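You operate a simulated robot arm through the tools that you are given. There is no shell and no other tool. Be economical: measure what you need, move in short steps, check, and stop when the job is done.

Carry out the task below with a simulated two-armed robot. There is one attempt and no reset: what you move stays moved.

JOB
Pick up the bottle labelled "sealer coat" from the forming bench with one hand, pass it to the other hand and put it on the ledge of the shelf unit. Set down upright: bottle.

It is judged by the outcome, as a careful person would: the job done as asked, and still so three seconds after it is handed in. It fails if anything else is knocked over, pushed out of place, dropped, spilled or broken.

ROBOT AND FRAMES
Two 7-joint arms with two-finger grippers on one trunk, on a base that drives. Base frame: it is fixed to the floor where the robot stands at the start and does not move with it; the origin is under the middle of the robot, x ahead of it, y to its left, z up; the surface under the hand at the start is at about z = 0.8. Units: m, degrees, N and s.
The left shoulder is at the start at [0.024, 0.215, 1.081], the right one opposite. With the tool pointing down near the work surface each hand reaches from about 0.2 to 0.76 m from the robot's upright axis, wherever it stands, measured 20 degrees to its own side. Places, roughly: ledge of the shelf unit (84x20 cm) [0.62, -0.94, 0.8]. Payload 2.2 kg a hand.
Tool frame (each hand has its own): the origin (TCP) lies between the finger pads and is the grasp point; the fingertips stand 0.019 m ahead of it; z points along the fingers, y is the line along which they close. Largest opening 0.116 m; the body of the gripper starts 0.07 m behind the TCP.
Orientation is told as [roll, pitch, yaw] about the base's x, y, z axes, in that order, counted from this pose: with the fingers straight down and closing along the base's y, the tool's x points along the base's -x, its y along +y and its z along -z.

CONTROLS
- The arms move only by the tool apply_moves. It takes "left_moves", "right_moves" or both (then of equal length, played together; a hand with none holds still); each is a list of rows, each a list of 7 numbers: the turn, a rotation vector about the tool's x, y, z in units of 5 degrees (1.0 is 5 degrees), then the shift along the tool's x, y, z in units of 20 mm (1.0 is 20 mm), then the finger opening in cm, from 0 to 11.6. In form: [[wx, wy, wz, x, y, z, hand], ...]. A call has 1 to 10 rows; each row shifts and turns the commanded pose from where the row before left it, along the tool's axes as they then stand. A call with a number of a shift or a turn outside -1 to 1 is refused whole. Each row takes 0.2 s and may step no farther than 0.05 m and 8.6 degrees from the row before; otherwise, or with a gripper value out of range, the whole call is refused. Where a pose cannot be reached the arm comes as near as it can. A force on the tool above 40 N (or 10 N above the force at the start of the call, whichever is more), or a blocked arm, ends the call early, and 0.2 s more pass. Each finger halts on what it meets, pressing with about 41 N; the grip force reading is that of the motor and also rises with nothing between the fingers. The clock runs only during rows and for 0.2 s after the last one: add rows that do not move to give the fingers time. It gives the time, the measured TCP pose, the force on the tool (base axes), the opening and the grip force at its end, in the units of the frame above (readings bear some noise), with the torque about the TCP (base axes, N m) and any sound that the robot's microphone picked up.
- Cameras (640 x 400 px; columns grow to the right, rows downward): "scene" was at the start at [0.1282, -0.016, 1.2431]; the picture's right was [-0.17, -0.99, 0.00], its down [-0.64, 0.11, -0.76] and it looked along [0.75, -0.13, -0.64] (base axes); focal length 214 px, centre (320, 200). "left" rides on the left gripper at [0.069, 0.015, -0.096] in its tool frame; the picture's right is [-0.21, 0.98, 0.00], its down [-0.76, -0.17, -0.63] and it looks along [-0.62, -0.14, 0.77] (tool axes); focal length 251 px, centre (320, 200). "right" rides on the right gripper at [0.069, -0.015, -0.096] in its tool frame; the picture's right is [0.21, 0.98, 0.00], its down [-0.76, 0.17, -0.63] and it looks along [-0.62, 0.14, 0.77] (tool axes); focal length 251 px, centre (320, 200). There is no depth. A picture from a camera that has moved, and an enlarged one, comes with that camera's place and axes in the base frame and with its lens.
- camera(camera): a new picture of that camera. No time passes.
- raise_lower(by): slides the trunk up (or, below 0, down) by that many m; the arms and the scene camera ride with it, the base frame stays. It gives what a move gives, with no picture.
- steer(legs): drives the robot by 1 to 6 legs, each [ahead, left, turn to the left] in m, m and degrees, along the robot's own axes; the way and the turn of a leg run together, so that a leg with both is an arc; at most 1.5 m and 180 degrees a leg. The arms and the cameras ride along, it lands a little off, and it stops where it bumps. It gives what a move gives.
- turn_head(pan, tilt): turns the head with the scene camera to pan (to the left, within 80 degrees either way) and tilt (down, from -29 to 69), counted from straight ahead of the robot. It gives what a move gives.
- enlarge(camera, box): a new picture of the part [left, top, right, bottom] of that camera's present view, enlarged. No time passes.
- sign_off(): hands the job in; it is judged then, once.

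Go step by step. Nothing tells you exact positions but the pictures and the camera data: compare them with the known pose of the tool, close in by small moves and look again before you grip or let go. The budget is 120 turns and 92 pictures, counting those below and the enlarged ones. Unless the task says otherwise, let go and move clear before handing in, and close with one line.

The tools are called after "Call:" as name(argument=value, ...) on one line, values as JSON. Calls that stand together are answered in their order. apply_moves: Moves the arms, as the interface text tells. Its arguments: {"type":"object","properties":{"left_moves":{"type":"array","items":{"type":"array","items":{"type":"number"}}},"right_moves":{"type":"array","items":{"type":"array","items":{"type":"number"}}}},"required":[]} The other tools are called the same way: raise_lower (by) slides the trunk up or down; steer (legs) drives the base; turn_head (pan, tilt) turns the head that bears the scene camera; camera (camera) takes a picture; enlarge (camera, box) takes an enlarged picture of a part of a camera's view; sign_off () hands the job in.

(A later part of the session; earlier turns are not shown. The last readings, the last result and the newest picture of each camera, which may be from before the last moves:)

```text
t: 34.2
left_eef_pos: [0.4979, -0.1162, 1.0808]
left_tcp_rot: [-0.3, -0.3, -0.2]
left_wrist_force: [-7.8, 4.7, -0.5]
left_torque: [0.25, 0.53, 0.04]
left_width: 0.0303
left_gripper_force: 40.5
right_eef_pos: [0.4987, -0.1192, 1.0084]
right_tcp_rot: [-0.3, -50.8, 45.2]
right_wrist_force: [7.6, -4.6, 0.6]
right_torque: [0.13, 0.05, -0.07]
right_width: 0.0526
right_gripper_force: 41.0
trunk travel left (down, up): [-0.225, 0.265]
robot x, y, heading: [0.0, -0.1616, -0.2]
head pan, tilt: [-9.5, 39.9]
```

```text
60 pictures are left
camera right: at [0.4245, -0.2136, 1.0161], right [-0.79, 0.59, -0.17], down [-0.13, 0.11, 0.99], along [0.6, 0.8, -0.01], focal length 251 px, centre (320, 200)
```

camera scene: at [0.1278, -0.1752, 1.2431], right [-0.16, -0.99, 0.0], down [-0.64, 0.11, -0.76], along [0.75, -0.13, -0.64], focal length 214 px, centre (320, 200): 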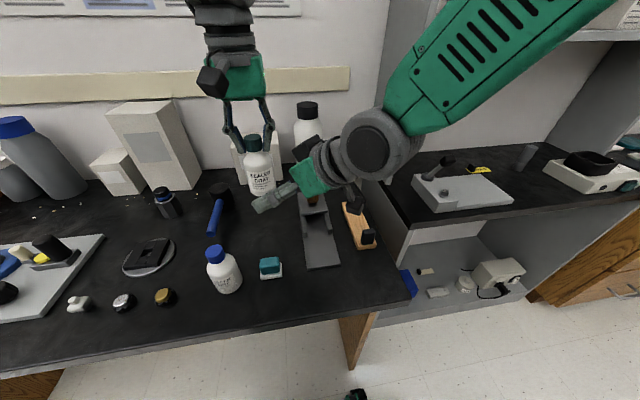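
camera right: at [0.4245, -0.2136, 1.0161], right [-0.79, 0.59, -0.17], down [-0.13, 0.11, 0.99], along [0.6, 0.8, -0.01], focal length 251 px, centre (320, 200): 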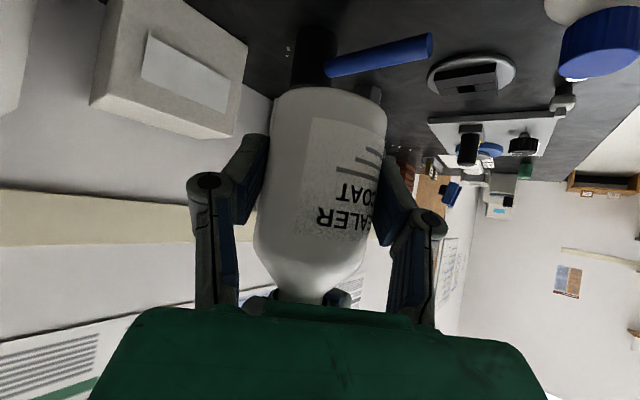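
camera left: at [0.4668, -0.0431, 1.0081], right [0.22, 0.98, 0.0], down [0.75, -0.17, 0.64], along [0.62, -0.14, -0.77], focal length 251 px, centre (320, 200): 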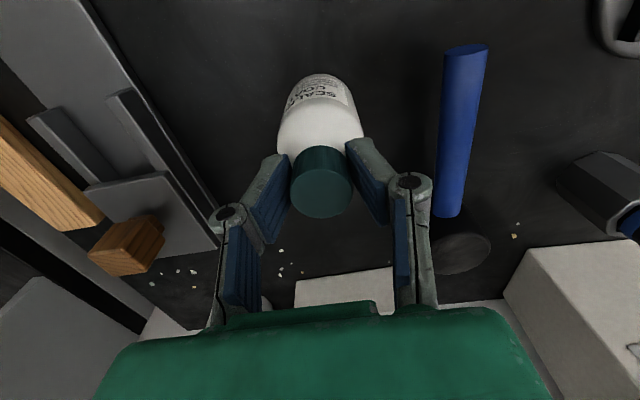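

The right hand holds the body at 52.6 mm width. I open the left hand moderately and raise it off.

Call:
apply_moves(left_moves=[[0, 0, 0, 0, 0, 0, 3.5], [0, 0, 0, 0, 0, 0, 4.5], [0, 0, 0, 0, 0, 0, 5], [0, 0, 0, 0, 0, -0.5, 5], [0, 0, 0, 0, 0, -1, 5], [0, 0, 0, 0, 0, -1, 5], [0, 0, 0, 0, 0, -1, 5]])

Call:
camera(camera="scene")

Call:
camera(camera="right")

Call:
camera(camera="left")

```text
t: 35.8
left_eef_pos: [0.4983, -0.1128, 1.1513]
left_tcp_rot: [-0.3, -0.4, -0.2]
left_wrist_force: [1.1, -0.6, 0.2]
left_torque: [-0.04, 0.0, 0.05]
left_width: 0.0501
left_gripper_force: 0.0
right_eef_pos: [0.4979, -0.1186, 1.0071]
right_tcp_rot: [-0.3, -50.7, 45.4]
right_wrist_force: [-1.1, 0.1, 1.0]
right_torque: [0.0, 0.02, 0.0]
right_width: 0.0522
right_gripper_force: 40.8
trunk travel left (down, up): [-0.225, 0.265]
robot x, y, heading: [-0.002, -0.1592, 0.2]
head pan, tilt: [-9.5, 39.9]
```

```text
59 pictures are left
camera scene: at [0.128, -0.1752, 1.2431], right [-0.16, -0.99, 0.0], down [-0.64, 0.11, -0.76], along [0.75, -0.13, -0.64], focal length 214 px, centre (320, 200)
```

scene: 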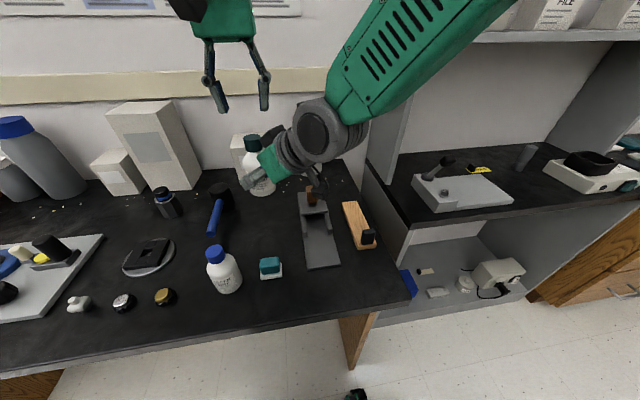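

```text
58 pictures are left
camera right: at [0.4241, -0.2132, 1.0163], right [-0.79, 0.59, -0.17], down [-0.13, 0.11, 0.99], along [0.6, 0.8, -0.01], focal length 251 px, centre (320, 200)
```

right: 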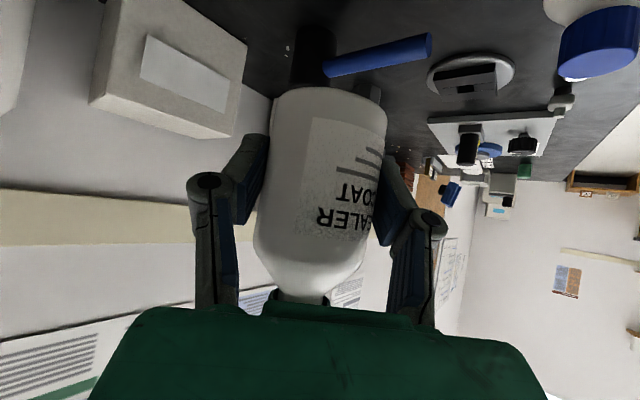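

```text
57 pictures are left
camera left: at [0.428, -0.0978, 1.248], right [0.22, 0.98, 0.0], down [0.75, -0.17, 0.64], along [0.62, -0.14, -0.77], focal length 251 px, centre (320, 200)
```

left: 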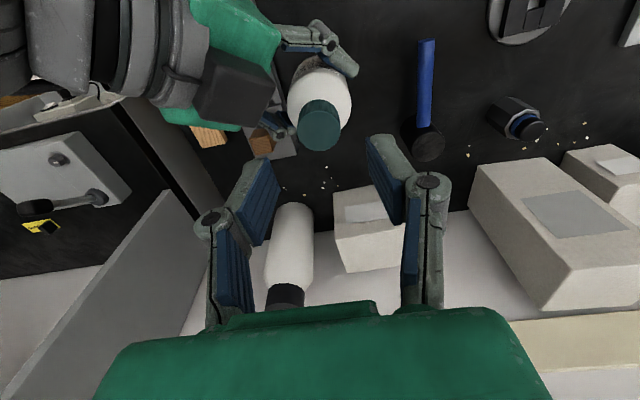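

The handover worked and the bottle is upright in the right hand. I move the left hand away to the left, and the right hand outward and back, then look at the ledge.

Call:
apply_moves(left_moves=[[0, 0, 0, 0, 0.5, -0.5, 5], [0, 0, 0, 0, 1, 0, 5], [0, 0, 0, 0, 1, 0, 5], [0, 0, 0, 0, 1, 0, 5], [0, 0, 0, 0, 1, 0, 5], [0, 0, 0, 0, 1, 0, 5], [0, 0, 0, 0, 1, 0, 5], [0, 0, 0, 0, 1, 0, 5]], right_moves=[[0, 0, 0, -0.2, -0.5, -0.2, 2.5], [0, 0, 0, -0.3, -0.8, -0.5, 2.5], [0, 0, 0, -0.3, -0.8, -0.5, 2.5], [0, 0, 0, -0.3, -0.8, -0.5, 2.5], [0, 0, 0, -0.3, -0.8, -0.5, 2.5], [0, 0, 0, -0.3, -0.8, -0.5, 2.5], [0, 0, 0, -0.3, -0.8, -0.5, 2.5], [0, 0, 0, -0.3, -0.8, -0.5, 2.5]])

Call:
turn_head(pan=-55, tilt=35)

Call:
camera(camera="scene")

```text
t: 37.6
left_eef_pos: [0.4988, 0.0377, 1.1568]
left_tcp_rot: [-0.3, -0.3, -0.4]
left_wrist_force: [-0.6, -0.7, -0.5]
left_torque: [0.02, 0.03, 0.0]
left_width: 0.0502
left_gripper_force: 0.2
right_eef_pos: [0.5635, -0.2231, 1.0925]
right_tcp_rot: [-0.4, -50.7, 45.2]
right_wrist_force: [-0.6, -0.6, -3.8]
right_torque: [-0.04, 0.01, 0.01]
right_width: 0.0525
right_gripper_force: 40.9
trunk travel left (down, up): [-0.225, 0.265]
robot x, y, heading: [0.0009, -0.162, 0.2]
head pan, tilt: [-9.5, 39.9]
```

```text
t: 38.8
left_eef_pos: [0.4981, 0.0368, 1.1584]
left_tcp_rot: [-0.3, -0.4, -0.2]
left_wrist_force: [0.3, 0.4, -0.6]
left_torque: [0.01, 0.01, 0.01]
left_width: 0.0498
left_gripper_force: 0.0
right_eef_pos: [0.5617, -0.2228, 1.0922]
right_tcp_rot: [-0.3, -50.7, 45.3]
right_wrist_force: [-0.4, 0.2, -2.9]
right_torque: [-0.04, 0.01, 0.03]
right_width: 0.0524
right_gripper_force: 40.6
trunk travel left (down, up): [-0.225, 0.265]
robot x, y, heading: [0.0005, -0.1628, 0.1]
head pan, tilt: [-55.0, 35.0]
```

```text
56 pictures are left
camera scene: at [0.0951, -0.2336, 1.2506], right [-0.82, -0.57, 0.0], down [-0.33, 0.47, -0.82], along [0.47, -0.67, -0.58], focal length 214 px, centre (320, 200)
```

scene: 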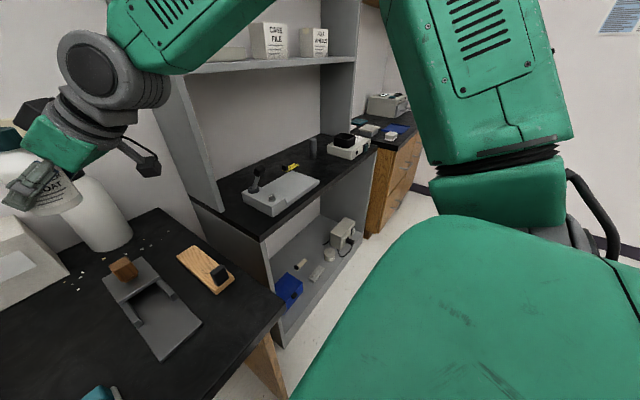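

The bottle is clear, but I want it further from the tall jar, so I pull it back toward the robot. Then I enlarge the ledge view.

Call:
apply_moves(right_moves=[[0, 0, 0, 0.7, 0.42, -0.88, 2.5], [0, 0, 0, 0.7, 0.42, -0.88, 2.5], [0, 0, 0, 0.7, 0.42, -0.88, 2.5], [0, 0, 0, 0.7, 0.42, -0.88, 2.5], [0, 0, 0, 0.7, 0.42, -0.88, 2.5]])

Call:
enlarge(camera="scene", box=[190, 120, 430, 270])

```text
t: 40.0
left_eef_pos: [0.4971, 0.035, 1.1587]
left_tcp_rot: [-0.3, -0.6, -0.1]
left_wrist_force: [-0.6, 0.2, 0.0]
left_torque: [-0.01, -0.06, -0.01]
left_width: 0.05
left_gripper_force: 0.0
right_eef_pos: [0.4543, -0.2736, 1.0946]
right_tcp_rot: [-0.4, -50.8, 45.2]
right_wrist_force: [-0.5, -0.6, -2.5]
right_torque: [-0.02, -0.03, -0.02]
right_width: 0.0527
right_gripper_force: 41.1
trunk travel left (down, up): [-0.225, 0.265]
robot x, y, heading: [0.0012, -0.1608, 0.0]
head pan, tilt: [-55.0, 35.0]
```

```text
2.67 times, centred on (310, 195) of scene
camera zoom: at [0.0931, -0.2347, 1.2507], right [-0.82, -0.57, 0.0], down [-0.33, 0.47, -0.82], along [0.47, -0.67, -0.58], focal length 572 px, centre (347, 213)
```

zoom: 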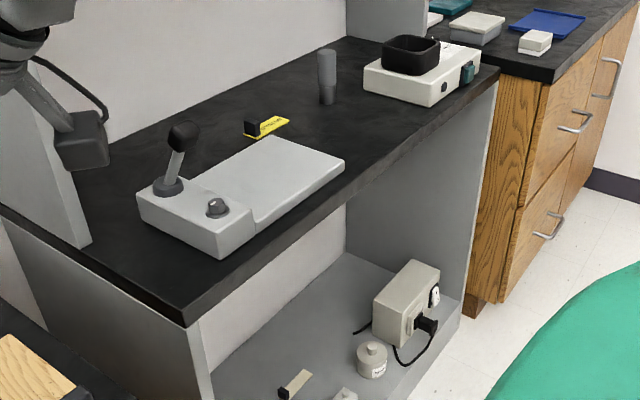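

The ledge is at z ≈ 0.8 with its front edge near x = 0.48, and there is a free spot at about (0.57, -0.96) between the grey block and the scale. I yaw the right hand about the vertical to point more forward, keeping the bottle upright, then drive right.

Call:
apply_moves(right_moves=[[0.777, 0, 0.629, 0, 0, 0, 2.5], [0.777, 0, 0.629, 0, 0, 0, 2.5], [0.777, 0, 0.629, 0, 0, 0, 2.5], [0.777, 0, 0.629, 0, 0, 0, 2.5], [0.777, 0, 0.629, 0, 0, 0, 2.5], [0.777, 0, 0.629, 0, 0, 0, 2.5]])

Call:
steer(legs=[[0, -0.3, 0], [0, -0.3, 0]])

Call:
turn_head(pan=-15, tilt=40)

Call:
camera(camera="scene")

Call:
camera(camera="right")

```text
t: 41.4
left_eef_pos: [0.4983, 0.0376, 1.1578]
left_tcp_rot: [-0.4, -0.4, -0.2]
left_wrist_force: [0.1, 0.5, -0.4]
left_torque: [0.03, 0.03, 0.0]
left_width: 0.0497
left_gripper_force: 0.1
right_eef_pos: [0.455, -0.2692, 1.0963]
right_tcp_rot: [0.6, -51.7, 18.1]
right_wrist_force: [-0.7, 0.3, -4.0]
right_torque: [0.01, 0.02, -0.02]
right_width: 0.0525
right_gripper_force: 40.8
right hand out of reach, approached as far as the arm can: row 2
trunk travel left (down, up): [-0.225, 0.265]
robot x, y, heading: [0.0007, -0.1607, -0.1]
head pan, tilt: [-55.0, 35.0]
```

```text
t: 45.0
left_eef_pos: [0.5014, -0.504, 1.149]
left_tcp_rot: [-2.8, -0.2, 0.3]
left_wrist_force: [0.1, 2.8, -0.3]
left_torque: [-0.3, 0.02, 0.01]
left_width: 0.0498
left_gripper_force: 0.1
right_eef_pos: [0.4605, -0.8141, 1.0989]
right_tcp_rot: [-3.1, -51.1, 21.4]
right_wrist_force: [0.2, 3.4, -2.1]
right_torque: [-0.15, 0.05, -0.1]
right_width: 0.0525
right_gripper_force: 41.4
trunk travel left (down, up): [-0.225, 0.265]
robot x, y, heading: [0.0006, -0.7505, 0.3]
head pan, tilt: [-55.0, 35.0]
```

```text
t: 46.1
left_eef_pos: [0.4976, -0.5434, 1.1581]
left_tcp_rot: [-0.9, -0.3, 0.1]
left_wrist_force: [0.3, -0.1, -0.2]
left_torque: [-0.04, 0.02, 0.0]
left_width: 0.0502
left_gripper_force: 0.1
right_eef_pos: [0.4558, -0.8506, 1.0975]
right_tcp_rot: [-0.3, -51.5, 19.4]
right_wrist_force: [0.3, -0.2, -4.2]
right_torque: [-0.02, 0.0, -0.01]
right_width: 0.0529
right_gripper_force: 41.2
trunk travel left (down, up): [-0.225, 0.265]
robot x, y, heading: [0.0006, -0.7478, 0.3]
head pan, tilt: [-15.0, 40.0]
```

```text
54 pictures are left
camera scene: at [0.1281, -0.7514, 1.243], right [-0.25, -0.97, 0.02], down [-0.62, 0.15, -0.77], along [0.74, -0.21, -0.64], focal length 214 px, centre (320, 200)
```

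scene: 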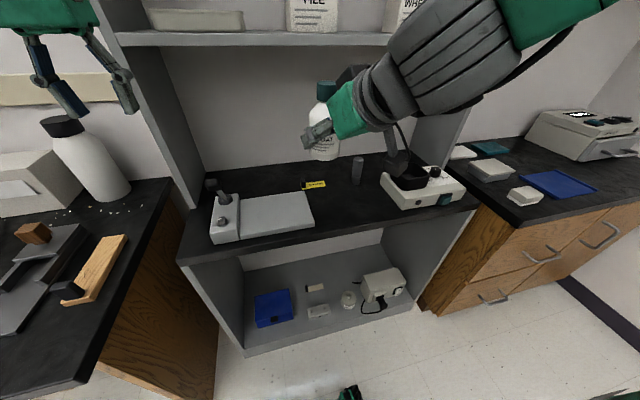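

```text
53 pictures are left
camera right: at [0.3478, -0.904, 1.1032], right [-0.44, 0.88, -0.17], down [-0.08, 0.15, 0.99], along [0.89, 0.45, 0.0], focal length 251 px, centre (320, 200)
```

right: 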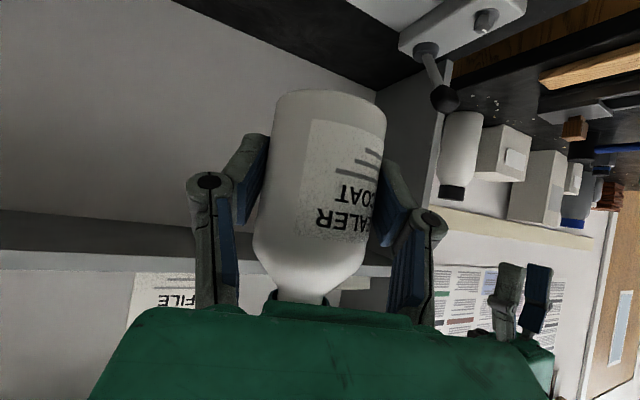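

Good: the spot around (0.57, -0.965) is free. I move the bottle over it at height and let the sway settle.

Call:
apply_moves(right_moves=[[0, 0, 0, 0.2, -0.906, 0.725, 2.5], [0, 0, 0, 0.2, -0.906, 0.725, 2.5], [0, 0, 0, 0.2, -0.906, 0.725, 2.5], [0, 0, 0, 0.2, -0.906, 0.725, 2.5], [0, 0, 0, 0.2, -0.906, 0.725, 2.5], [0, 0, 0, 0.2, -0.906, 0.725, 2.5], [0, 0, 0, 0.2, -0.906, 0.725, 2.5], [0, 0, 0, 0.2, -0.906, 0.725, 2.5], [0, 0, 0, 0, 0, 0, 2.5], [0, 0, 0, 0, 0, 0, 2.5]])

Call:
apply_moves(right_moves=[[0, 0, 0, 0, 0, 0, 2.5], [0, 0, 0, 0, 0, 0, 2.5], [0, 0, 0, 0, 0, 0, 2.5], [0, 0, 0, 0, 0, 0, 2.5], [0, 0, 0, 0, 0, 0, 2.5], [0, 0, 0, 0, 0, 0, 2.5], [0, 0, 0, 0, 0, 0, 2.5], [0, 0, 0, 0, 0, 0, 2.5], [0, 0, 0, 0, 0, 0, 2.5], [0, 0, 0, 0, 0, 0, 2.5]])

Call:
camera(camera="scene")

Call:
camera(camera="right")

```text
t: 48.3
left_eef_pos: [0.4971, -0.5187, 1.1562]
left_tcp_rot: [-1.9, -0.4, 0.4]
left_wrist_force: [-0.8, 0.9, 0.6]
left_torque: [-0.11, 0.0, -0.01]
left_width: 0.0497
left_gripper_force: 0.1
right_eef_pos: [0.568, -0.9415, 1.0072]
right_tcp_rot: [-2.0, -51.6, 20.6]
right_wrist_force: [0.8, 1.7, -3.1]
right_torque: [-0.1, 0.04, -0.03]
right_width: 0.0524
right_gripper_force: 40.9
trunk travel left (down, up): [-0.225, 0.265]
robot x, y, heading: [0.002, -0.7401, 0.3]
head pan, tilt: [-15.0, 40.0]
```

```text
t: 50.7
left_eef_pos: [0.4946, -0.5952, 1.1664]
left_tcp_rot: [1.2, -0.6, -0.3]
left_wrist_force: [-0.2, -1.9, -0.2]
left_torque: [0.11, -0.05, 0.0]
left_width: 0.0498
left_gripper_force: 0.1
right_eef_pos: [0.5674, -1.0115, 0.9952]
right_tcp_rot: [3.0, -52.5, 15.9]
right_wrist_force: [0.1, -1.3, -3.5]
right_torque: [0.12, 0.03, 0.13]
right_width: 0.0523
right_gripper_force: 41.0
trunk travel left (down, up): [-0.225, 0.265]
robot x, y, heading: [0.001, -0.7654, -0.1]
head pan, tilt: [-15.0, 40.0]
stopped in row 10 (right hand): the arm was blocked; the commanded pose is now the measured one
```

```text
52 pictures are left
camera scene: at [0.1288, -0.8228, 1.2414], right [-0.26, -0.97, -0.03], down [-0.62, 0.19, -0.76], along [0.74, -0.18, -0.65], focal length 214 px, centre (320, 200)
```

scene: 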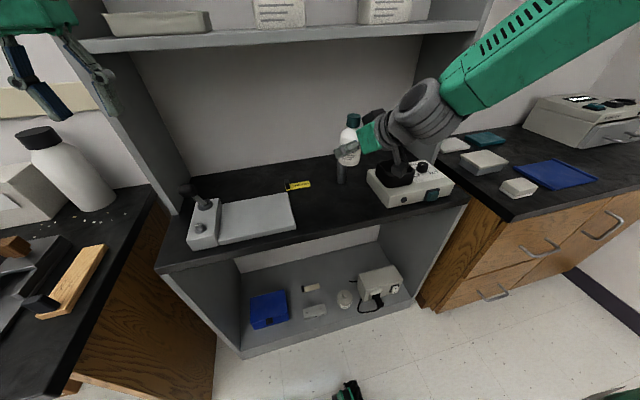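

```text
51 pictures are left
camera right: at [0.459, -1.0638, 0.9988], right [-0.43, 0.89, -0.14], down [-0.08, 0.11, 0.99], along [0.9, 0.44, 0.02], focal length 251 px, centre (320, 200)
```

right: 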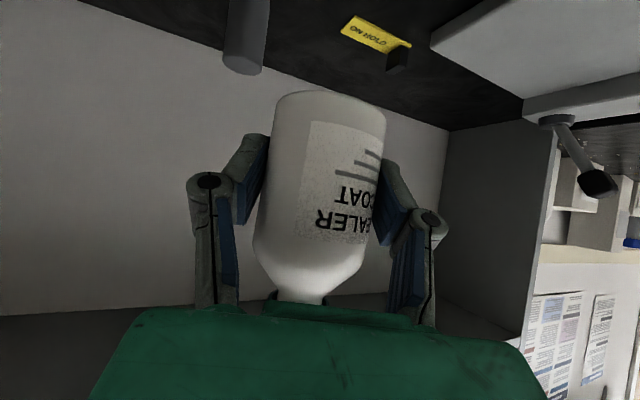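

The whole body is swaying noticeably after the drive, so I wait for it to die out before lowering.

Call:
apply_moves(left_moves=[[0, 0, 0, 0, 0, 0, 5], [0, 0, 0, 0, 0, 0, 5], [0, 0, 0, 0, 0, 0, 5], [0, 0, 0, 0, 0, 0, 5], [0, 0, 0, 0, 0, 0, 5], [0, 0, 0, 0, 0, 0, 5], [0, 0, 0, 0, 0, 0, 5], [0, 0, 0, 0, 0, 0, 5], [0, 0, 0, 0, 0, 0, 5], [0, 0, 0, 0, 0, 0, 5]])

Call:
apply_moves(left_moves=[[0, 0, 0, 0, 0, 0, 5], [0, 0, 0, 0, 0, 0, 5], [0, 0, 0, 0, 0, 0, 5], [0, 0, 0, 0, 0, 0, 5], [0, 0, 0, 0, 0, 0, 5], [0, 0, 0, 0, 0, 0, 5], [0, 0, 0, 0, 0, 0, 5], [0, 0, 0, 0, 0, 0, 5], [0, 0, 0, 0, 0, 0, 5], [0, 0, 0, 0, 0, 0, 5]])

Call:
apply_moves(left_moves=[[0, 0, 0, 0, 0, 0, 5], [0, 0, 0, 0, 0, 0, 5], [0, 0, 0, 0, 0, 0, 5], [0, 0, 0, 0, 0, 0, 5], [0, 0, 0, 0, 0, 0, 5], [0, 0, 0, 0, 0, 0, 5], [0, 0, 0, 0, 0, 0, 5], [0, 0, 0, 0, 0, 0, 5], [0, 0, 0, 0, 0, 0, 5], [0, 0, 0, 0, 0, 0, 5]])

Call:
apply_moves(left_moves=[[0, 0, 0, 0, 0, 0, 5], [0, 0, 0, 0, 0, 0, 5], [0, 0, 0, 0, 0, 0, 5], [0, 0, 0, 0, 0, 0, 5], [0, 0, 0, 0, 0, 0, 5]])

Call:
apply_moves(left_moves=[[0, 0, 0, 0, 0, 0, 5], [0, 0, 0, 0, 0, 0, 5], [0, 0, 0, 0, 0, 0, 5]])

```text
t: 52.9
left_eef_pos: [0.4949, -0.5609, 1.1598]
left_tcp_rot: [-0.3, -0.6, -0.1]
left_wrist_force: [-0.5, -0.1, -0.2]
left_torque: [-0.03, 0.0, 0.0]
left_width: 0.0499
left_gripper_force: 0.1
right_eef_pos: [0.5682, -0.9791, 1.0016]
right_tcp_rot: [0.4, -52.0, 18.6]
right_wrist_force: [0.3, 1.0, -2.9]
right_torque: [-0.04, 0.05, -0.02]
right_width: 0.0525
right_gripper_force: 40.7
trunk travel left (down, up): [-0.225, 0.265]
robot x, y, heading: [0.0003, -0.7571, 0.1]
head pan, tilt: [-15.0, 40.0]
```

```text
t: 55.1
left_eef_pos: [0.4935, -0.5478, 1.16]
left_tcp_rot: [-0.9, -0.8, 0.1]
left_wrist_force: [1.4, 0.7, 1.1]
left_torque: [-0.04, 0.0, -0.02]
left_width: 0.0498
left_gripper_force: 0.1
right_eef_pos: [0.5674, -0.9673, 1.0048]
right_tcp_rot: [-0.3, -52.0, 19.0]
right_wrist_force: [0.1, 0.6, -3.3]
right_torque: [-0.05, 0.0, -0.06]
right_width: 0.0528
right_gripper_force: 41.5
trunk travel left (down, up): [-0.225, 0.265]
robot x, y, heading: [0.0032, -0.7538, 0.3]
head pan, tilt: [-15.0, 40.0]
```

```text
t: 57.5
left_eef_pos: [0.4921, -0.623, 1.1686]
left_tcp_rot: [2.2, -0.9, -0.6]
left_wrist_force: [-0.5, -1.5, -0.7]
left_torque: [0.12, 0.02, 0.0]
left_width: 0.0499
left_gripper_force: 0.0
right_eef_pos: [0.5656, -1.0342, 0.9928]
right_tcp_rot: [4.5, -52.7, 14.4]
right_wrist_force: [0.0, -1.9, -4.0]
right_torque: [0.11, -0.04, 0.09]
right_width: 0.0524
right_gripper_force: 40.8
trunk travel left (down, up): [-0.225, 0.265]
robot x, y, heading: [0.0047, -0.7662, 0.2]
head pan, tilt: [-15.0, 40.0]
stopped in row 10 (left hand): the arm was blocked; the commanded pose is now the measured one
```

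```text
t: 58.9
left_eef_pos: [0.487, -0.5884, 1.1684]
left_tcp_rot: [1.0, -1.2, -0.2]
left_wrist_force: [0.1, -0.9, -0.2]
left_torque: [0.08, -0.05, 0.01]
left_width: 0.05
left_gripper_force: 0.1
right_eef_pos: [0.5624, -1.0035, 1.0]
right_tcp_rot: [2.5, -52.6, 16.6]
right_wrist_force: [-0.1, -0.7, -2.8]
right_torque: [0.02, -0.02, 0.01]
right_width: 0.0526
right_gripper_force: 41.5
trunk travel left (down, up): [-0.225, 0.265]
robot x, y, heading: [0.0048, -0.7552, 0.3]
head pan, tilt: [-15.0, 40.0]
stopped in row 5 (left hand): the arm was blocked; the commanded pose is now the measured one
```

```text
t: 59.7
left_eef_pos: [0.4877, -0.5766, 1.1672]
left_tcp_rot: [0.5, -1.1, -0.1]
left_wrist_force: [0.0, -0.1, 0.0]
left_torque: [-0.06, 0.02, 0.01]
left_width: 0.0499
left_gripper_force: 0.0
right_eef_pos: [0.5634, -0.9945, 1.0012]
right_tcp_rot: [1.7, -52.6, 17.3]
right_wrist_force: [-0.3, 0.4, -3.5]
right_torque: [-0.01, 0.03, 0.01]
right_width: 0.0524
right_gripper_force: 40.7
trunk travel left (down, up): [-0.225, 0.265]
robot x, y, heading: [0.0004, -0.757, -0.1]
head pan, tilt: [-15.0, 40.0]
```

The sway is still there, so I sample it at shorter intervals before deciding.

Call:
apply_moves(right_moves=[[0, 0, 0, 0, 0, 0, 2.5], [0, 0, 0, 0, 0, 0, 2.5], [0, 0, 0, 0, 0, 0, 2.5]])

Call:
apply_moves(right_moves=[[0, 0, 0, 0, 0, 0, 2.5], [0, 0, 0, 0, 0, 0, 2.5], [0, 0, 0, 0, 0, 0, 2.5]])

Call:
apply_moves(right_moves=[[0, 0, 0, 0, 0, 0, 2.5], [0, 0, 0, 0, 0, 0, 2.5], [0, 0, 0, 0, 0, 0, 2.5]])

Call:
apply_moves(right_moves=[[0, 0, 0, 0, 0, 0, 2.5], [0, 0, 0, 0, 0, 0, 2.5], [0, 0, 0, 0, 0, 0, 2.5]])

Call:
camera(camera="scene")

```text
t: 60.5
left_eef_pos: [0.4878, -0.5657, 1.1671]
left_tcp_rot: [-0.1, -1.0, 0.0]
left_wrist_force: [0.7, 0.8, -0.8]
left_torque: [-0.09, -0.02, 0.01]
left_width: 0.05
left_gripper_force: 0.1
right_eef_pos: [0.5638, -0.982, 1.003]
right_tcp_rot: [0.7, -52.4, 18.1]
right_wrist_force: [0.3, 0.7, -3.6]
right_torque: [-0.03, 0.0, -0.02]
right_width: 0.0525
right_gripper_force: 40.2
trunk travel left (down, up): [-0.225, 0.265]
robot x, y, heading: [0.0037, -0.7538, 0.1]
head pan, tilt: [-15.0, 40.0]
```

```text
t: 61.3
left_eef_pos: [0.4884, -0.5528, 1.1642]
left_tcp_rot: [-0.5, -0.9, 0.1]
left_wrist_force: [-0.4, 1.1, 0.7]
left_torque: [-0.14, -0.02, 0.01]
left_width: 0.0502
left_gripper_force: 0.2
right_eef_pos: [0.5619, -0.9718, 1.0059]
right_tcp_rot: [0.0, -52.4, 18.8]
right_wrist_force: [-0.5, 2.0, -3.0]
right_torque: [-0.08, 0.04, -0.1]
right_width: 0.0524
right_gripper_force: 41.3
trunk travel left (down, up): [-0.225, 0.265]
robot x, y, heading: [0.0018, -0.7525, 0.2]
head pan, tilt: [-15.0, 40.0]
```

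```text
t: 62.3
left_eef_pos: [0.4844, -0.5927, 1.1724]
left_tcp_rot: [1.4, -1.3, -0.1]
left_wrist_force: [0.3, -2.0, -0.4]
left_torque: [0.11, 0.02, 0.01]
left_width: 0.0499
left_gripper_force: 0.0
right_eef_pos: [0.5592, -1.0053, 0.9986]
right_tcp_rot: [3.1, -53.0, 16.3]
right_wrist_force: [-0.3, -2.2, -4.2]
right_torque: [0.1, -0.01, 0.09]
right_width: 0.0525
right_gripper_force: 41.2
trunk travel left (down, up): [-0.225, 0.265]
robot x, y, heading: [0.0059, -0.7553, -0.0]
head pan, tilt: [-15.0, 40.0]
stopped in row 3 (right hand): the arm was blocked; the commanded pose is now the measured one
```

```text
t: 63.1
left_eef_pos: [0.4868, -0.5847, 1.1721]
left_tcp_rot: [1.0, -1.0, 0.0]
left_wrist_force: [-0.1, -0.7, 0.1]
left_torque: [0.02, -0.01, -0.02]
left_width: 0.05
left_gripper_force: 0.0
right_eef_pos: [0.5611, -0.998, 1.0018]
right_tcp_rot: [2.5, -52.9, 16.9]
right_wrist_force: [0.3, -0.2, -3.5]
right_torque: [0.03, 0.04, 0.03]
right_width: 0.0525
right_gripper_force: 41.1
trunk travel left (down, up): [-0.225, 0.265]
robot x, y, heading: [0.0005, -0.7532, 0.1]
head pan, tilt: [-15.0, 40.0]
```

```text
50 pictures are left
camera scene: at [0.1294, -0.7692, 1.243], right [-0.25, -0.97, 0.01], down [-0.62, 0.16, -0.76], along [0.74, -0.2, -0.64], focal length 214 px, centre (320, 200)
```

scene: 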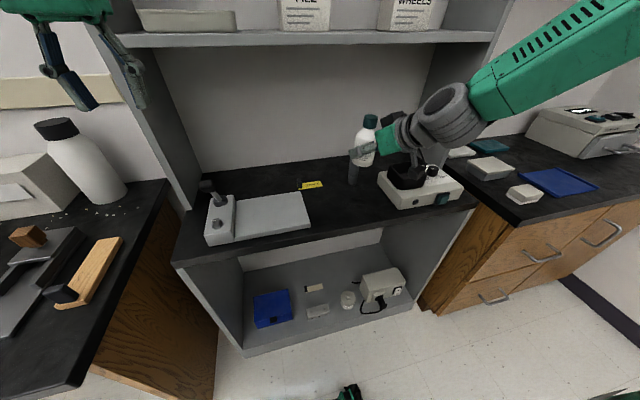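

The body creeps and jerks back by a few centimetres. I wait longer and watch whether it decays.

Call:
apply_moves(right_moves=[[0, 0, 0, 0, 0, 0, 2.5], [0, 0, 0, 0, 0, 0, 2.5], [0, 0, 0, 0, 0, 0, 2.5]])

Call:
apply_moves(right_moves=[[0, 0, 0, 0, 0, 0, 2.5], [0, 0, 0, 0, 0, 0, 2.5], [0, 0, 0, 0, 0, 0, 2.5]])

Call:
apply_moves(right_moves=[[0, 0, 0, 0, 0, 0, 2.5], [0, 0, 0, 0, 0, 0, 2.5], [0, 0, 0, 0, 0, 0, 2.5]])

Call:
apply_moves(right_moves=[[0, 0, 0, 0, 0, 0, 2.5], [0, 0, 0, 0, 0, 0, 2.5], [0, 0, 0, 0, 0, 0, 2.5]])

Call:
apply_moves(right_moves=[[0, 0, 0, 0, 0, 0, 2.5], [0, 0, 0, 0, 0, 0, 2.5], [0, 0, 0, 0, 0, 0, 2.5]])

Call:
apply_moves(right_moves=[[0, 0, 0, 0, 0, 0, 2.5], [0, 0, 0, 0, 0, 0, 2.5], [0, 0, 0, 0, 0, 0, 2.5]])

```text
t: 63.9
left_eef_pos: [0.4857, -0.573, 1.1684]
left_tcp_rot: [0.5, -1.3, 0.2]
left_wrist_force: [-0.1, 0.2, -0.2]
left_torque: [0.0, -0.01, 0.0]
left_width: 0.0498
left_gripper_force: 0.1
right_eef_pos: [0.5606, -0.9872, 1.0033]
right_tcp_rot: [1.6, -52.8, 17.6]
right_wrist_force: [-1.0, 0.3, -4.1]
right_torque: [-0.01, 0.0, 0.02]
right_width: 0.0524
right_gripper_force: 41.1
trunk travel left (down, up): [-0.225, 0.265]
robot x, y, heading: [-0.0003, -0.753, 0.4]
head pan, tilt: [-15.0, 40.0]
```

```text
t: 64.7
left_eef_pos: [0.4863, -0.5594, 1.1682]
left_tcp_rot: [0.0, -1.2, 0.2]
left_wrist_force: [0.0, 0.3, 0.4]
left_torque: [-0.08, 0.0, 0.0]
left_width: 0.0499
left_gripper_force: 0.1
right_eef_pos: [0.5609, -0.9766, 1.0056]
right_tcp_rot: [0.7, -52.6, 18.4]
right_wrist_force: [0.0, 1.1, -2.8]
right_torque: [-0.03, 0.06, -0.03]
right_width: 0.0523
right_gripper_force: 40.9
trunk travel left (down, up): [-0.225, 0.265]
robot x, y, heading: [0.0027, -0.7495, 0.2]
head pan, tilt: [-15.0, 40.0]
```

```text
t: 65.5
left_eef_pos: [0.4859, -0.5482, 1.1665]
left_tcp_rot: [-0.6, -1.3, 0.4]
left_wrist_force: [-0.4, 0.3, 0.6]
left_torque: [-0.11, 0.0, -0.02]
left_width: 0.0499
left_gripper_force: 0.0
right_eef_pos: [0.5605, -0.9673, 1.0078]
right_tcp_rot: [-0.1, -52.5, 19.2]
right_wrist_force: [0.0, 2.2, -2.6]
right_torque: [-0.13, 0.07, -0.1]
right_width: 0.0525
right_gripper_force: 40.5
trunk travel left (down, up): [-0.225, 0.265]
robot x, y, heading: [0.0027, -0.7449, 0.2]
head pan, tilt: [-15.0, 40.0]
```

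```text
t: 66.5
left_eef_pos: [0.4822, -0.5872, 1.1747]
left_tcp_rot: [1.4, -1.4, 0.2]
left_wrist_force: [0.3, -1.1, 0.3]
left_torque: [0.12, -0.02, 0.02]
left_width: 0.0502
left_gripper_force: 0.0
right_eef_pos: [0.557, -0.9983, 1.0011]
right_tcp_rot: [2.9, -53.1, 16.9]
right_wrist_force: [-0.2, -1.7, -3.7]
right_torque: [0.06, -0.04, 0.09]
right_width: 0.0523
right_gripper_force: 40.7
trunk travel left (down, up): [-0.225, 0.265]
robot x, y, heading: [0.0032, -0.7458, 0.2]
head pan, tilt: [-15.0, 40.0]
stopped in row 3 (right hand): the arm was blocked; the commanded pose is now the measured one
```

```text
t: 67.3
left_eef_pos: [0.483, -0.5773, 1.1732]
left_tcp_rot: [1.1, -1.3, 0.2]
left_wrist_force: [-0.7, -0.4, -0.4]
left_torque: [-0.04, 0.01, 0.03]
left_width: 0.0503
left_gripper_force: 0.1
right_eef_pos: [0.5587, -0.9901, 1.0025]
right_tcp_rot: [2.2, -53.1, 17.3]
right_wrist_force: [0.7, 0.3, -3.6]
right_torque: [0.0, 0.0, -0.01]
right_width: 0.0524
right_gripper_force: 41.1
trunk travel left (down, up): [-0.225, 0.265]
robot x, y, heading: [0.0032, -0.7463, 0.3]
head pan, tilt: [-15.0, 40.0]
```

```text
t: 68.1
left_eef_pos: [0.4813, -0.5657, 1.171]
left_tcp_rot: [0.6, -1.4, 0.4]
left_wrist_force: [0.1, 0.1, 0.6]
left_torque: [-0.03, 0.02, -0.02]
left_width: 0.0499
left_gripper_force: 0.1
right_eef_pos: [0.5566, -0.9811, 1.0047]
right_tcp_rot: [1.3, -53.0, 18.1]
right_wrist_force: [-0.8, 0.9, -3.6]
right_torque: [-0.04, 0.04, -0.03]
right_width: 0.0525
right_gripper_force: 41.2
trunk travel left (down, up): [-0.225, 0.265]
robot x, y, heading: [0.0061, -0.7444, 0.3]
head pan, tilt: [-15.0, 40.0]
```

The creep repeats, so something may be touching. I look at the right arm and at the left side.

Call:
turn_head(pan=-70, tilt=30)

Call:
camera(camera="scene")

Call:
turn_head(pan=40, tilt=40)

Call:
camera(camera="scene")

Call:
turn_head(pan=-10, tilt=69)

Call:
camera(camera="scene")

```text
t: 69.4
left_eef_pos: [0.4828, -0.582, 1.1744]
left_tcp_rot: [1.2, -1.3, 0.2]
left_wrist_force: [0.7, -1.2, -0.4]
left_torque: [0.04, 0.0, -0.03]
left_width: 0.0498
left_gripper_force: 0.0
right_eef_pos: [0.5577, -0.9957, 1.0018]
right_tcp_rot: [2.4, -53.2, 17.2]
right_wrist_force: [0.5, -1.2, -4.0]
right_torque: [0.05, 0.02, 0.02]
right_width: 0.0526
right_gripper_force: 40.9
trunk travel left (down, up): [-0.225, 0.265]
robot x, y, heading: [0.0027, -0.7458, 0.1]
head pan, tilt: [-70.0, 30.0]
```

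```text
49 pictures are left
camera scene: at [0.0787, -0.8574, 1.2561], right [-0.94, -0.35, 0.0], down [-0.18, 0.49, -0.85], along [0.3, -0.8, -0.52], focal length 214 px, centre (320, 200)
```

scene: 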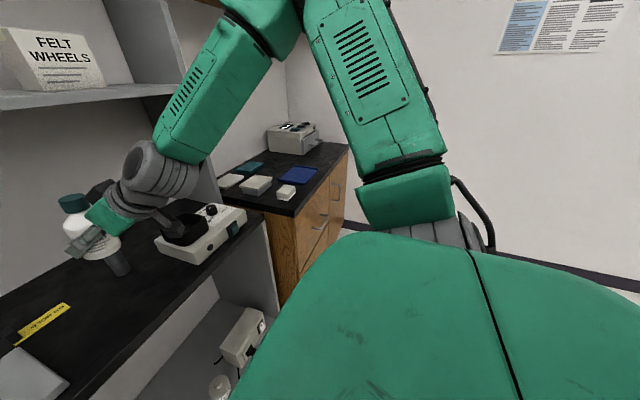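

```text
t: 71.2
left_eef_pos: [0.4819, -0.539, 1.1688]
left_tcp_rot: [-0.6, -1.3, 0.5]
left_wrist_force: [0.8, 0.8, 0.3]
left_torque: [-0.11, 0.01, 0.02]
left_width: 0.0501
left_gripper_force: 0.0
right_eef_pos: [0.5576, -0.9552, 1.0097]
right_tcp_rot: [-0.6, -52.7, 20.0]
right_wrist_force: [0.3, 2.0, -3.7]
right_torque: [-0.12, 0.1, -0.09]
right_width: 0.0525
right_gripper_force: 41.0
trunk travel left (down, up): [-0.225, 0.265]
robot x, y, heading: [0.0019, -0.7363, 0.2]
head pan, tilt: [40.0, 40.0]
```

```text
48 pictures are left
camera scene: at [0.1117, -0.6688, 1.2423], right [0.65, -0.76, 0.01], down [-0.49, -0.42, -0.76], along [0.58, 0.49, -0.65], focal length 214 px, centre (320, 200)
```

scene: 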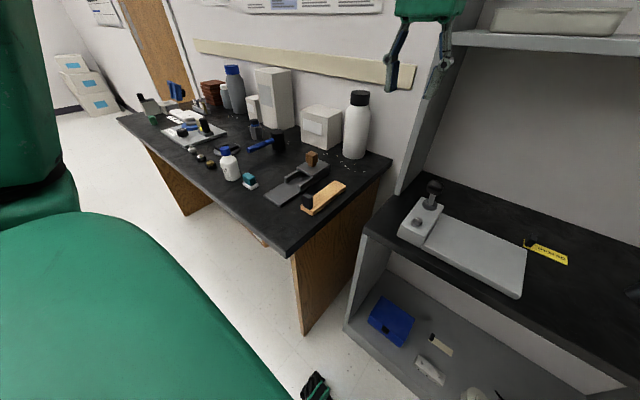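

```text
t: 72.4
left_eef_pos: [0.4825, -0.5852, 1.1732]
left_tcp_rot: [1.3, -1.3, 0.0]
left_wrist_force: [0.5, -1.3, 0.7]
left_torque: [0.06, 0.01, 0.01]
left_width: 0.0497
left_gripper_force: 0.0
right_eef_pos: [0.5578, -0.9971, 1.0022]
right_tcp_rot: [2.6, -53.2, 16.9]
right_wrist_force: [-0.3, -0.9, -3.9]
right_torque: [0.04, -0.03, 0.06]
right_width: 0.0522
right_gripper_force: 41.1
trunk travel left (down, up): [-0.225, 0.265]
robot x, y, heading: [0.002, -0.7475, 0.0]
head pan, tilt: [-10.0, 68.8]
```

```text
47 pictures are left
camera scene: at [0.1021, -0.754, 1.2069], right [-0.17, -0.99, 0.0], down [-0.92, 0.16, -0.36], along [0.35, -0.06, -0.93], focal length 214 px, centre (320, 200)
```

scene: 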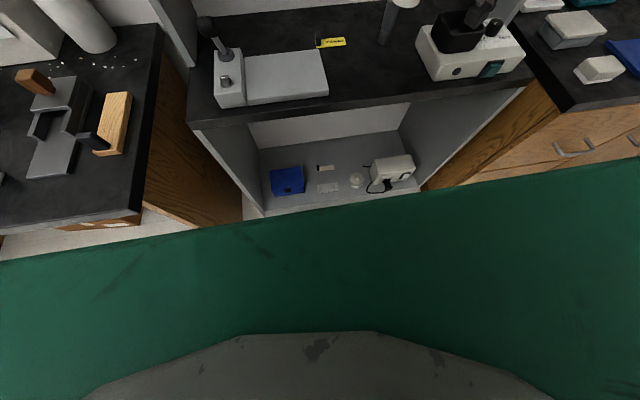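

I see no contact, but the base seems not to have settled on its drive target. A tiny drive to the left may let it settle.

Call:
steer(legs=[[0, 0.03, 0]])

Call:
turn_head(pan=-20, tilt=45)

Call:
apply_moves(right_moves=[[0, 0, 0, 0, 0, 0, 2.5], [0, 0, 0, 0, 0, 0, 2.5], [0, 0, 0, 0, 0, 0, 2.5], [0, 0, 0, 0, 0, 0, 2.5], [0, 0, 0, 0, 0, 0, 2.5]])

Call:
apply_moves(right_moves=[[0, 0, 0, 0, 0, 0, 2.5], [0, 0, 0, 0, 0, 0, 2.5], [0, 0, 0, 0, 0, 0, 2.5], [0, 0, 0, 0, 0, 0, 2.5], [0, 0, 0, 0, 0, 0, 2.5]])

Call:
apply_moves(right_moves=[[0, 0, 0, 0, 0, 0, 2.5], [0, 0, 0, 0, 0, 0, 2.5], [0, 0, 0, 0, 0, 0, 2.5], [0, 0, 0, 0, 0, 0, 2.5], [0, 0, 0, 0, 0, 0, 2.5]])

Call:
apply_moves(right_moves=[[0, 0, 0, 0, 0, 0, 2.5], [0, 0, 0, 0, 0, 0, 2.5], [0, 0, 0, 0, 0, 0, 2.5], [0, 0, 0, 0, 0, 0, 2.5], [0, 0, 0, 0, 0, 0, 2.5]])

```text
t: 73.2
left_eef_pos: [0.4779, -0.5522, 1.1752]
left_tcp_rot: [1.1, -1.5, 0.0]
left_wrist_force: [-0.2, 0.2, 1.4]
left_torque: [-0.05, -0.09, 0.0]
left_width: 0.0498
left_gripper_force: 0.0
right_eef_pos: [0.5534, -0.9641, 1.0022]
right_tcp_rot: [2.1, -53.3, 17.5]
right_wrist_force: [-0.2, 0.1, -2.6]
right_torque: [-0.07, 0.04, -0.03]
right_width: 0.0526
right_gripper_force: 41.2
trunk travel left (down, up): [-0.225, 0.265]
robot x, y, heading: [0.0027, -0.7148, 0.1]
head pan, tilt: [-10.0, 68.8]
```

```text
t: 74.1
left_eef_pos: [0.4765, -0.5819, 1.1806]
left_tcp_rot: [2.4, -1.7, -0.1]
left_wrist_force: [-0.3, -0.1, 0.2]
left_torque: [-0.06, -0.01, -0.02]
left_width: 0.0499
left_gripper_force: 0.1
right_eef_pos: [0.5516, -0.9873, 0.9979]
right_tcp_rot: [3.9, -53.6, 15.9]
right_wrist_force: [-0.2, 0.3, -1.3]
right_torque: [-0.01, 0.07, -0.03]
right_width: 0.0523
right_gripper_force: 40.8
trunk travel left (down, up): [-0.225, 0.265]
robot x, y, heading: [0.0052, -0.7188, -0.0]
head pan, tilt: [-20.0, 45.0]
```

```text
t: 75.5
left_eef_pos: [0.4646, -0.5124, 1.174]
left_tcp_rot: [-0.8, -1.8, 0.8]
left_wrist_force: [-0.6, 3.1, 0.9]
left_torque: [-0.24, -0.04, 0.0]
left_width: 0.0499
left_gripper_force: 0.0
right_eef_pos: [0.5444, -0.9289, 1.0152]
right_tcp_rot: [-1.2, -53.0, 20.9]
right_wrist_force: [-1.0, 3.5, -2.3]
right_torque: [-0.2, 0.01, -0.16]
right_width: 0.0524
right_gripper_force: 40.7
trunk travel left (down, up): [-0.225, 0.265]
robot x, y, heading: [0.0026, -0.7152, 0.8]
head pan, tilt: [-20.0, 45.0]
stopped in row 5 (right hand): the arm was blocked; the commanded pose is now the measured one
```

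```text
t: 76.7
left_eef_pos: [0.4664, -0.5768, 1.1807]
left_tcp_rot: [1.9, -1.8, 0.2]
left_wrist_force: [-0.5, 0.3, 0.2]
left_torque: [0.06, -0.03, 0.03]
left_width: 0.0503
left_gripper_force: 0.0
right_eef_pos: [0.546, -0.9839, 1.0036]
right_tcp_rot: [3.3, -53.8, 16.8]
right_wrist_force: [-0.3, 0.2, -3.3]
right_torque: [0.02, 0.03, 0.01]
right_width: 0.0523
right_gripper_force: 41.1
trunk travel left (down, up): [-0.225, 0.265]
robot x, y, heading: [0.0025, -0.7286, 0.4]
head pan, tilt: [-20.0, 45.0]
```

```text
t: 77.9
left_eef_pos: [0.468, -0.5728, 1.1772]
left_tcp_rot: [1.7, -1.5, 0.5]
left_wrist_force: [0.4, -0.4, -0.5]
left_torque: [-0.05, 0.06, -0.02]
left_width: 0.0499
left_gripper_force: 0.1
right_eef_pos: [0.548, -0.9825, 1.0001]
right_tcp_rot: [3.7, -53.4, 16.5]
right_wrist_force: [-0.6, -1.2, -4.6]
right_torque: [0.07, -0.08, 0.04]
right_width: 0.0525
right_gripper_force: 40.7
trunk travel left (down, up): [-0.225, 0.265]
robot x, y, heading: [-0.0019, -0.7311, 0.7]
head pan, tilt: [-20.0, 45.0]
```

```text
t: 79.3
left_eef_pos: [0.4643, -0.58, 1.1831]
left_tcp_rot: [2.5, -2.2, 0.3]
left_wrist_force: [-0.4, -1.3, -0.1]
left_torque: [0.15, -0.01, 0.01]
left_width: 0.05
left_gripper_force: 0.1
right_eef_pos: [0.5429, -0.988, 1.0012]
right_tcp_rot: [4.4, -53.9, 15.8]
right_wrist_force: [-0.5, -1.8, -4.1]
right_torque: [0.1, -0.01, 0.11]
right_width: 0.0521
right_gripper_force: 40.5
trunk travel left (down, up): [-0.225, 0.265]
robot x, y, heading: [-0.0023, -0.7183, 0.3]
head pan, tilt: [-20.0, 45.0]
stopped in row 5 (right hand): the arm was blocked; the commanded pose is now the measured one
```

I try waiting without arm commands, using small head turns, to see whether the sway decays.

Call:
turn_head(pan=-21, tilt=45)

Call:
turn_head(pan=-20, tilt=45)

Call:
turn_head(pan=-21, tilt=45)

Call:
turn_head(pan=-20, tilt=45)

Call:
turn_head(pan=-21, tilt=45)

Call:
turn_head(pan=-20, tilt=45)

Call:
turn_head(pan=-21, tilt=45)

Call:
turn_head(pan=-20, tilt=45)

```text
t: 79.9
left_eef_pos: [0.4648, -0.5082, 1.1759]
left_tcp_rot: [-0.5, -1.9, 0.9]
left_wrist_force: [0.2, 3.4, 0.6]
left_torque: [-0.22, 0.01, -0.02]
left_width: 0.0498
left_gripper_force: 0.0
right_eef_pos: [0.5427, -0.9242, 1.0147]
right_tcp_rot: [-0.4, -53.2, 20.1]
right_wrist_force: [-0.4, 3.4, -2.5]
right_torque: [-0.18, 0.06, -0.14]
right_width: 0.0526
right_gripper_force: 40.9
trunk travel left (down, up): [-0.225, 0.265]
robot x, y, heading: [-0.0019, -0.7053, 0.5]
head pan, tilt: [-21.0, 45.0]
```

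```text
t: 80.5
left_eef_pos: [0.4639, -0.5402, 1.1791]
left_tcp_rot: [0.9, -1.8, 0.6]
left_wrist_force: [0.2, 0.6, 0.1]
left_torque: [0.0, -0.02, 0.02]
left_width: 0.05
left_gripper_force: 0.2
right_eef_pos: [0.5441, -0.9516, 1.0093]
right_tcp_rot: [1.7, -53.6, 18.2]
right_wrist_force: [0.2, 0.0, -3.0]
right_torque: [-0.01, 0.01, 0.02]
right_width: 0.0524
right_gripper_force: 41.3
trunk travel left (down, up): [-0.225, 0.265]
robot x, y, heading: [-0.0006, -0.7158, 0.1]
head pan, tilt: [-20.0, 45.0]
```

```text
t: 81.2
left_eef_pos: [0.4671, -0.6025, 1.1842]
left_tcp_rot: [3.5, -2.0, 0.3]
left_wrist_force: [0.2, -2.5, 0.5]
left_torque: [0.14, 0.05, 0.03]
left_width: 0.0502
left_gripper_force: 0.0
right_eef_pos: [0.5445, -1.008, 0.9974]
right_tcp_rot: [5.9, -54.0, 14.5]
right_wrist_force: [0.3, -3.1, -4.0]
right_torque: [0.12, -0.01, 0.11]
right_width: 0.0525
right_gripper_force: 41.3
trunk travel left (down, up): [-0.225, 0.265]
robot x, y, heading: [0.0007, -0.7258, 0.6]
head pan, tilt: [-21.0, 45.0]
```

```text
t: 81.8
left_eef_pos: [0.4659, -0.5452, 1.1789]
left_tcp_rot: [1.0, -1.9, 0.5]
left_wrist_force: [-0.5, 0.6, 0.3]
left_torque: [-0.04, 0.0, 0.01]
left_width: 0.0501
left_gripper_force: 0.0
right_eef_pos: [0.5439, -0.9561, 1.0073]
right_tcp_rot: [1.7, -53.3, 18.3]
right_wrist_force: [0.2, 1.1, -3.8]
right_torque: [-0.08, 0.01, 0.0]
right_width: 0.0525
right_gripper_force: 41.0
trunk travel left (down, up): [-0.225, 0.265]
robot x, y, heading: [-0.0033, -0.7138, 0.1]
head pan, tilt: [-20.0, 45.0]
```

```text
t: 82.4
left_eef_pos: [0.4657, -0.5047, 1.1765]
left_tcp_rot: [-0.7, -1.8, 0.8]
left_wrist_force: [0.7, 2.5, -0.7]
left_torque: [-0.25, 0.01, 0.0]
left_width: 0.05
left_gripper_force: 0.0
right_eef_pos: [0.5434, -0.9221, 1.0145]
right_tcp_rot: [-0.6, -53.1, 20.5]
right_wrist_force: [0.2, 2.7, -1.8]
right_torque: [-0.15, 0.05, -0.16]
right_width: 0.0526
right_gripper_force: 41.1
trunk travel left (down, up): [-0.225, 0.265]
robot x, y, heading: [-0.0017, -0.7045, 0.5]
head pan, tilt: [-21.0, 45.0]
```

```text
t: 83.0
left_eef_pos: [0.4648, -0.5808, 1.1813]
left_tcp_rot: [2.5, -1.6, 0.7]
left_wrist_force: [-0.3, -0.2, -1.5]
left_torque: [0.06, 0.01, 0.01]
left_width: 0.0499
left_gripper_force: 0.1
right_eef_pos: [0.5443, -0.9901, 0.9982]
right_tcp_rot: [4.6, -53.8, 15.9]
right_wrist_force: [-1.4, -2.0, -5.5]
right_torque: [0.11, -0.11, 0.05]
right_width: 0.0527
right_gripper_force: 41.2
trunk travel left (down, up): [-0.225, 0.265]
robot x, y, heading: [-0.001, -0.7228, 0.7]
head pan, tilt: [-20.0, 45.0]
```

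```text
t: 83.6
left_eef_pos: [0.4655, -0.5883, 1.1838]
left_tcp_rot: [2.9, -2.1, 0.1]
left_wrist_force: [0.0, -1.5, -0.2]
left_torque: [0.09, -0.02, 0.0]
left_width: 0.05
left_gripper_force: 0.0
right_eef_pos: [0.5442, -0.9944, 0.9995]
right_tcp_rot: [4.9, -53.9, 15.6]
right_wrist_force: [-0.9, -1.6, -4.7]
right_torque: [0.12, 0.01, 0.11]
right_width: 0.0523
right_gripper_force: 41.3
trunk travel left (down, up): [-0.225, 0.265]
robot x, y, heading: [0.0025, -0.7229, 0.5]
head pan, tilt: [-21.0, 45.0]
```

```text
t: 84.2
left_eef_pos: [0.4682, -0.5055, 1.1745]
left_tcp_rot: [-0.4, -1.7, 0.8]
left_wrist_force: [-0.1, 3.0, -0.4]
left_torque: [-0.33, -0.02, -0.01]
left_width: 0.0499
left_gripper_force: 0.1
right_eef_pos: [0.5457, -0.9217, 1.0138]
right_tcp_rot: [-0.6, -53.0, 20.4]
right_wrist_force: [0.6, 5.8, -1.9]
right_torque: [-0.23, 0.11, -0.2]
right_width: 0.0525
right_gripper_force: 41.0
trunk travel left (down, up): [-0.225, 0.265]
robot x, y, heading: [-0.0029, -0.7008, 0.5]
head pan, tilt: [-20.0, 45.0]
```

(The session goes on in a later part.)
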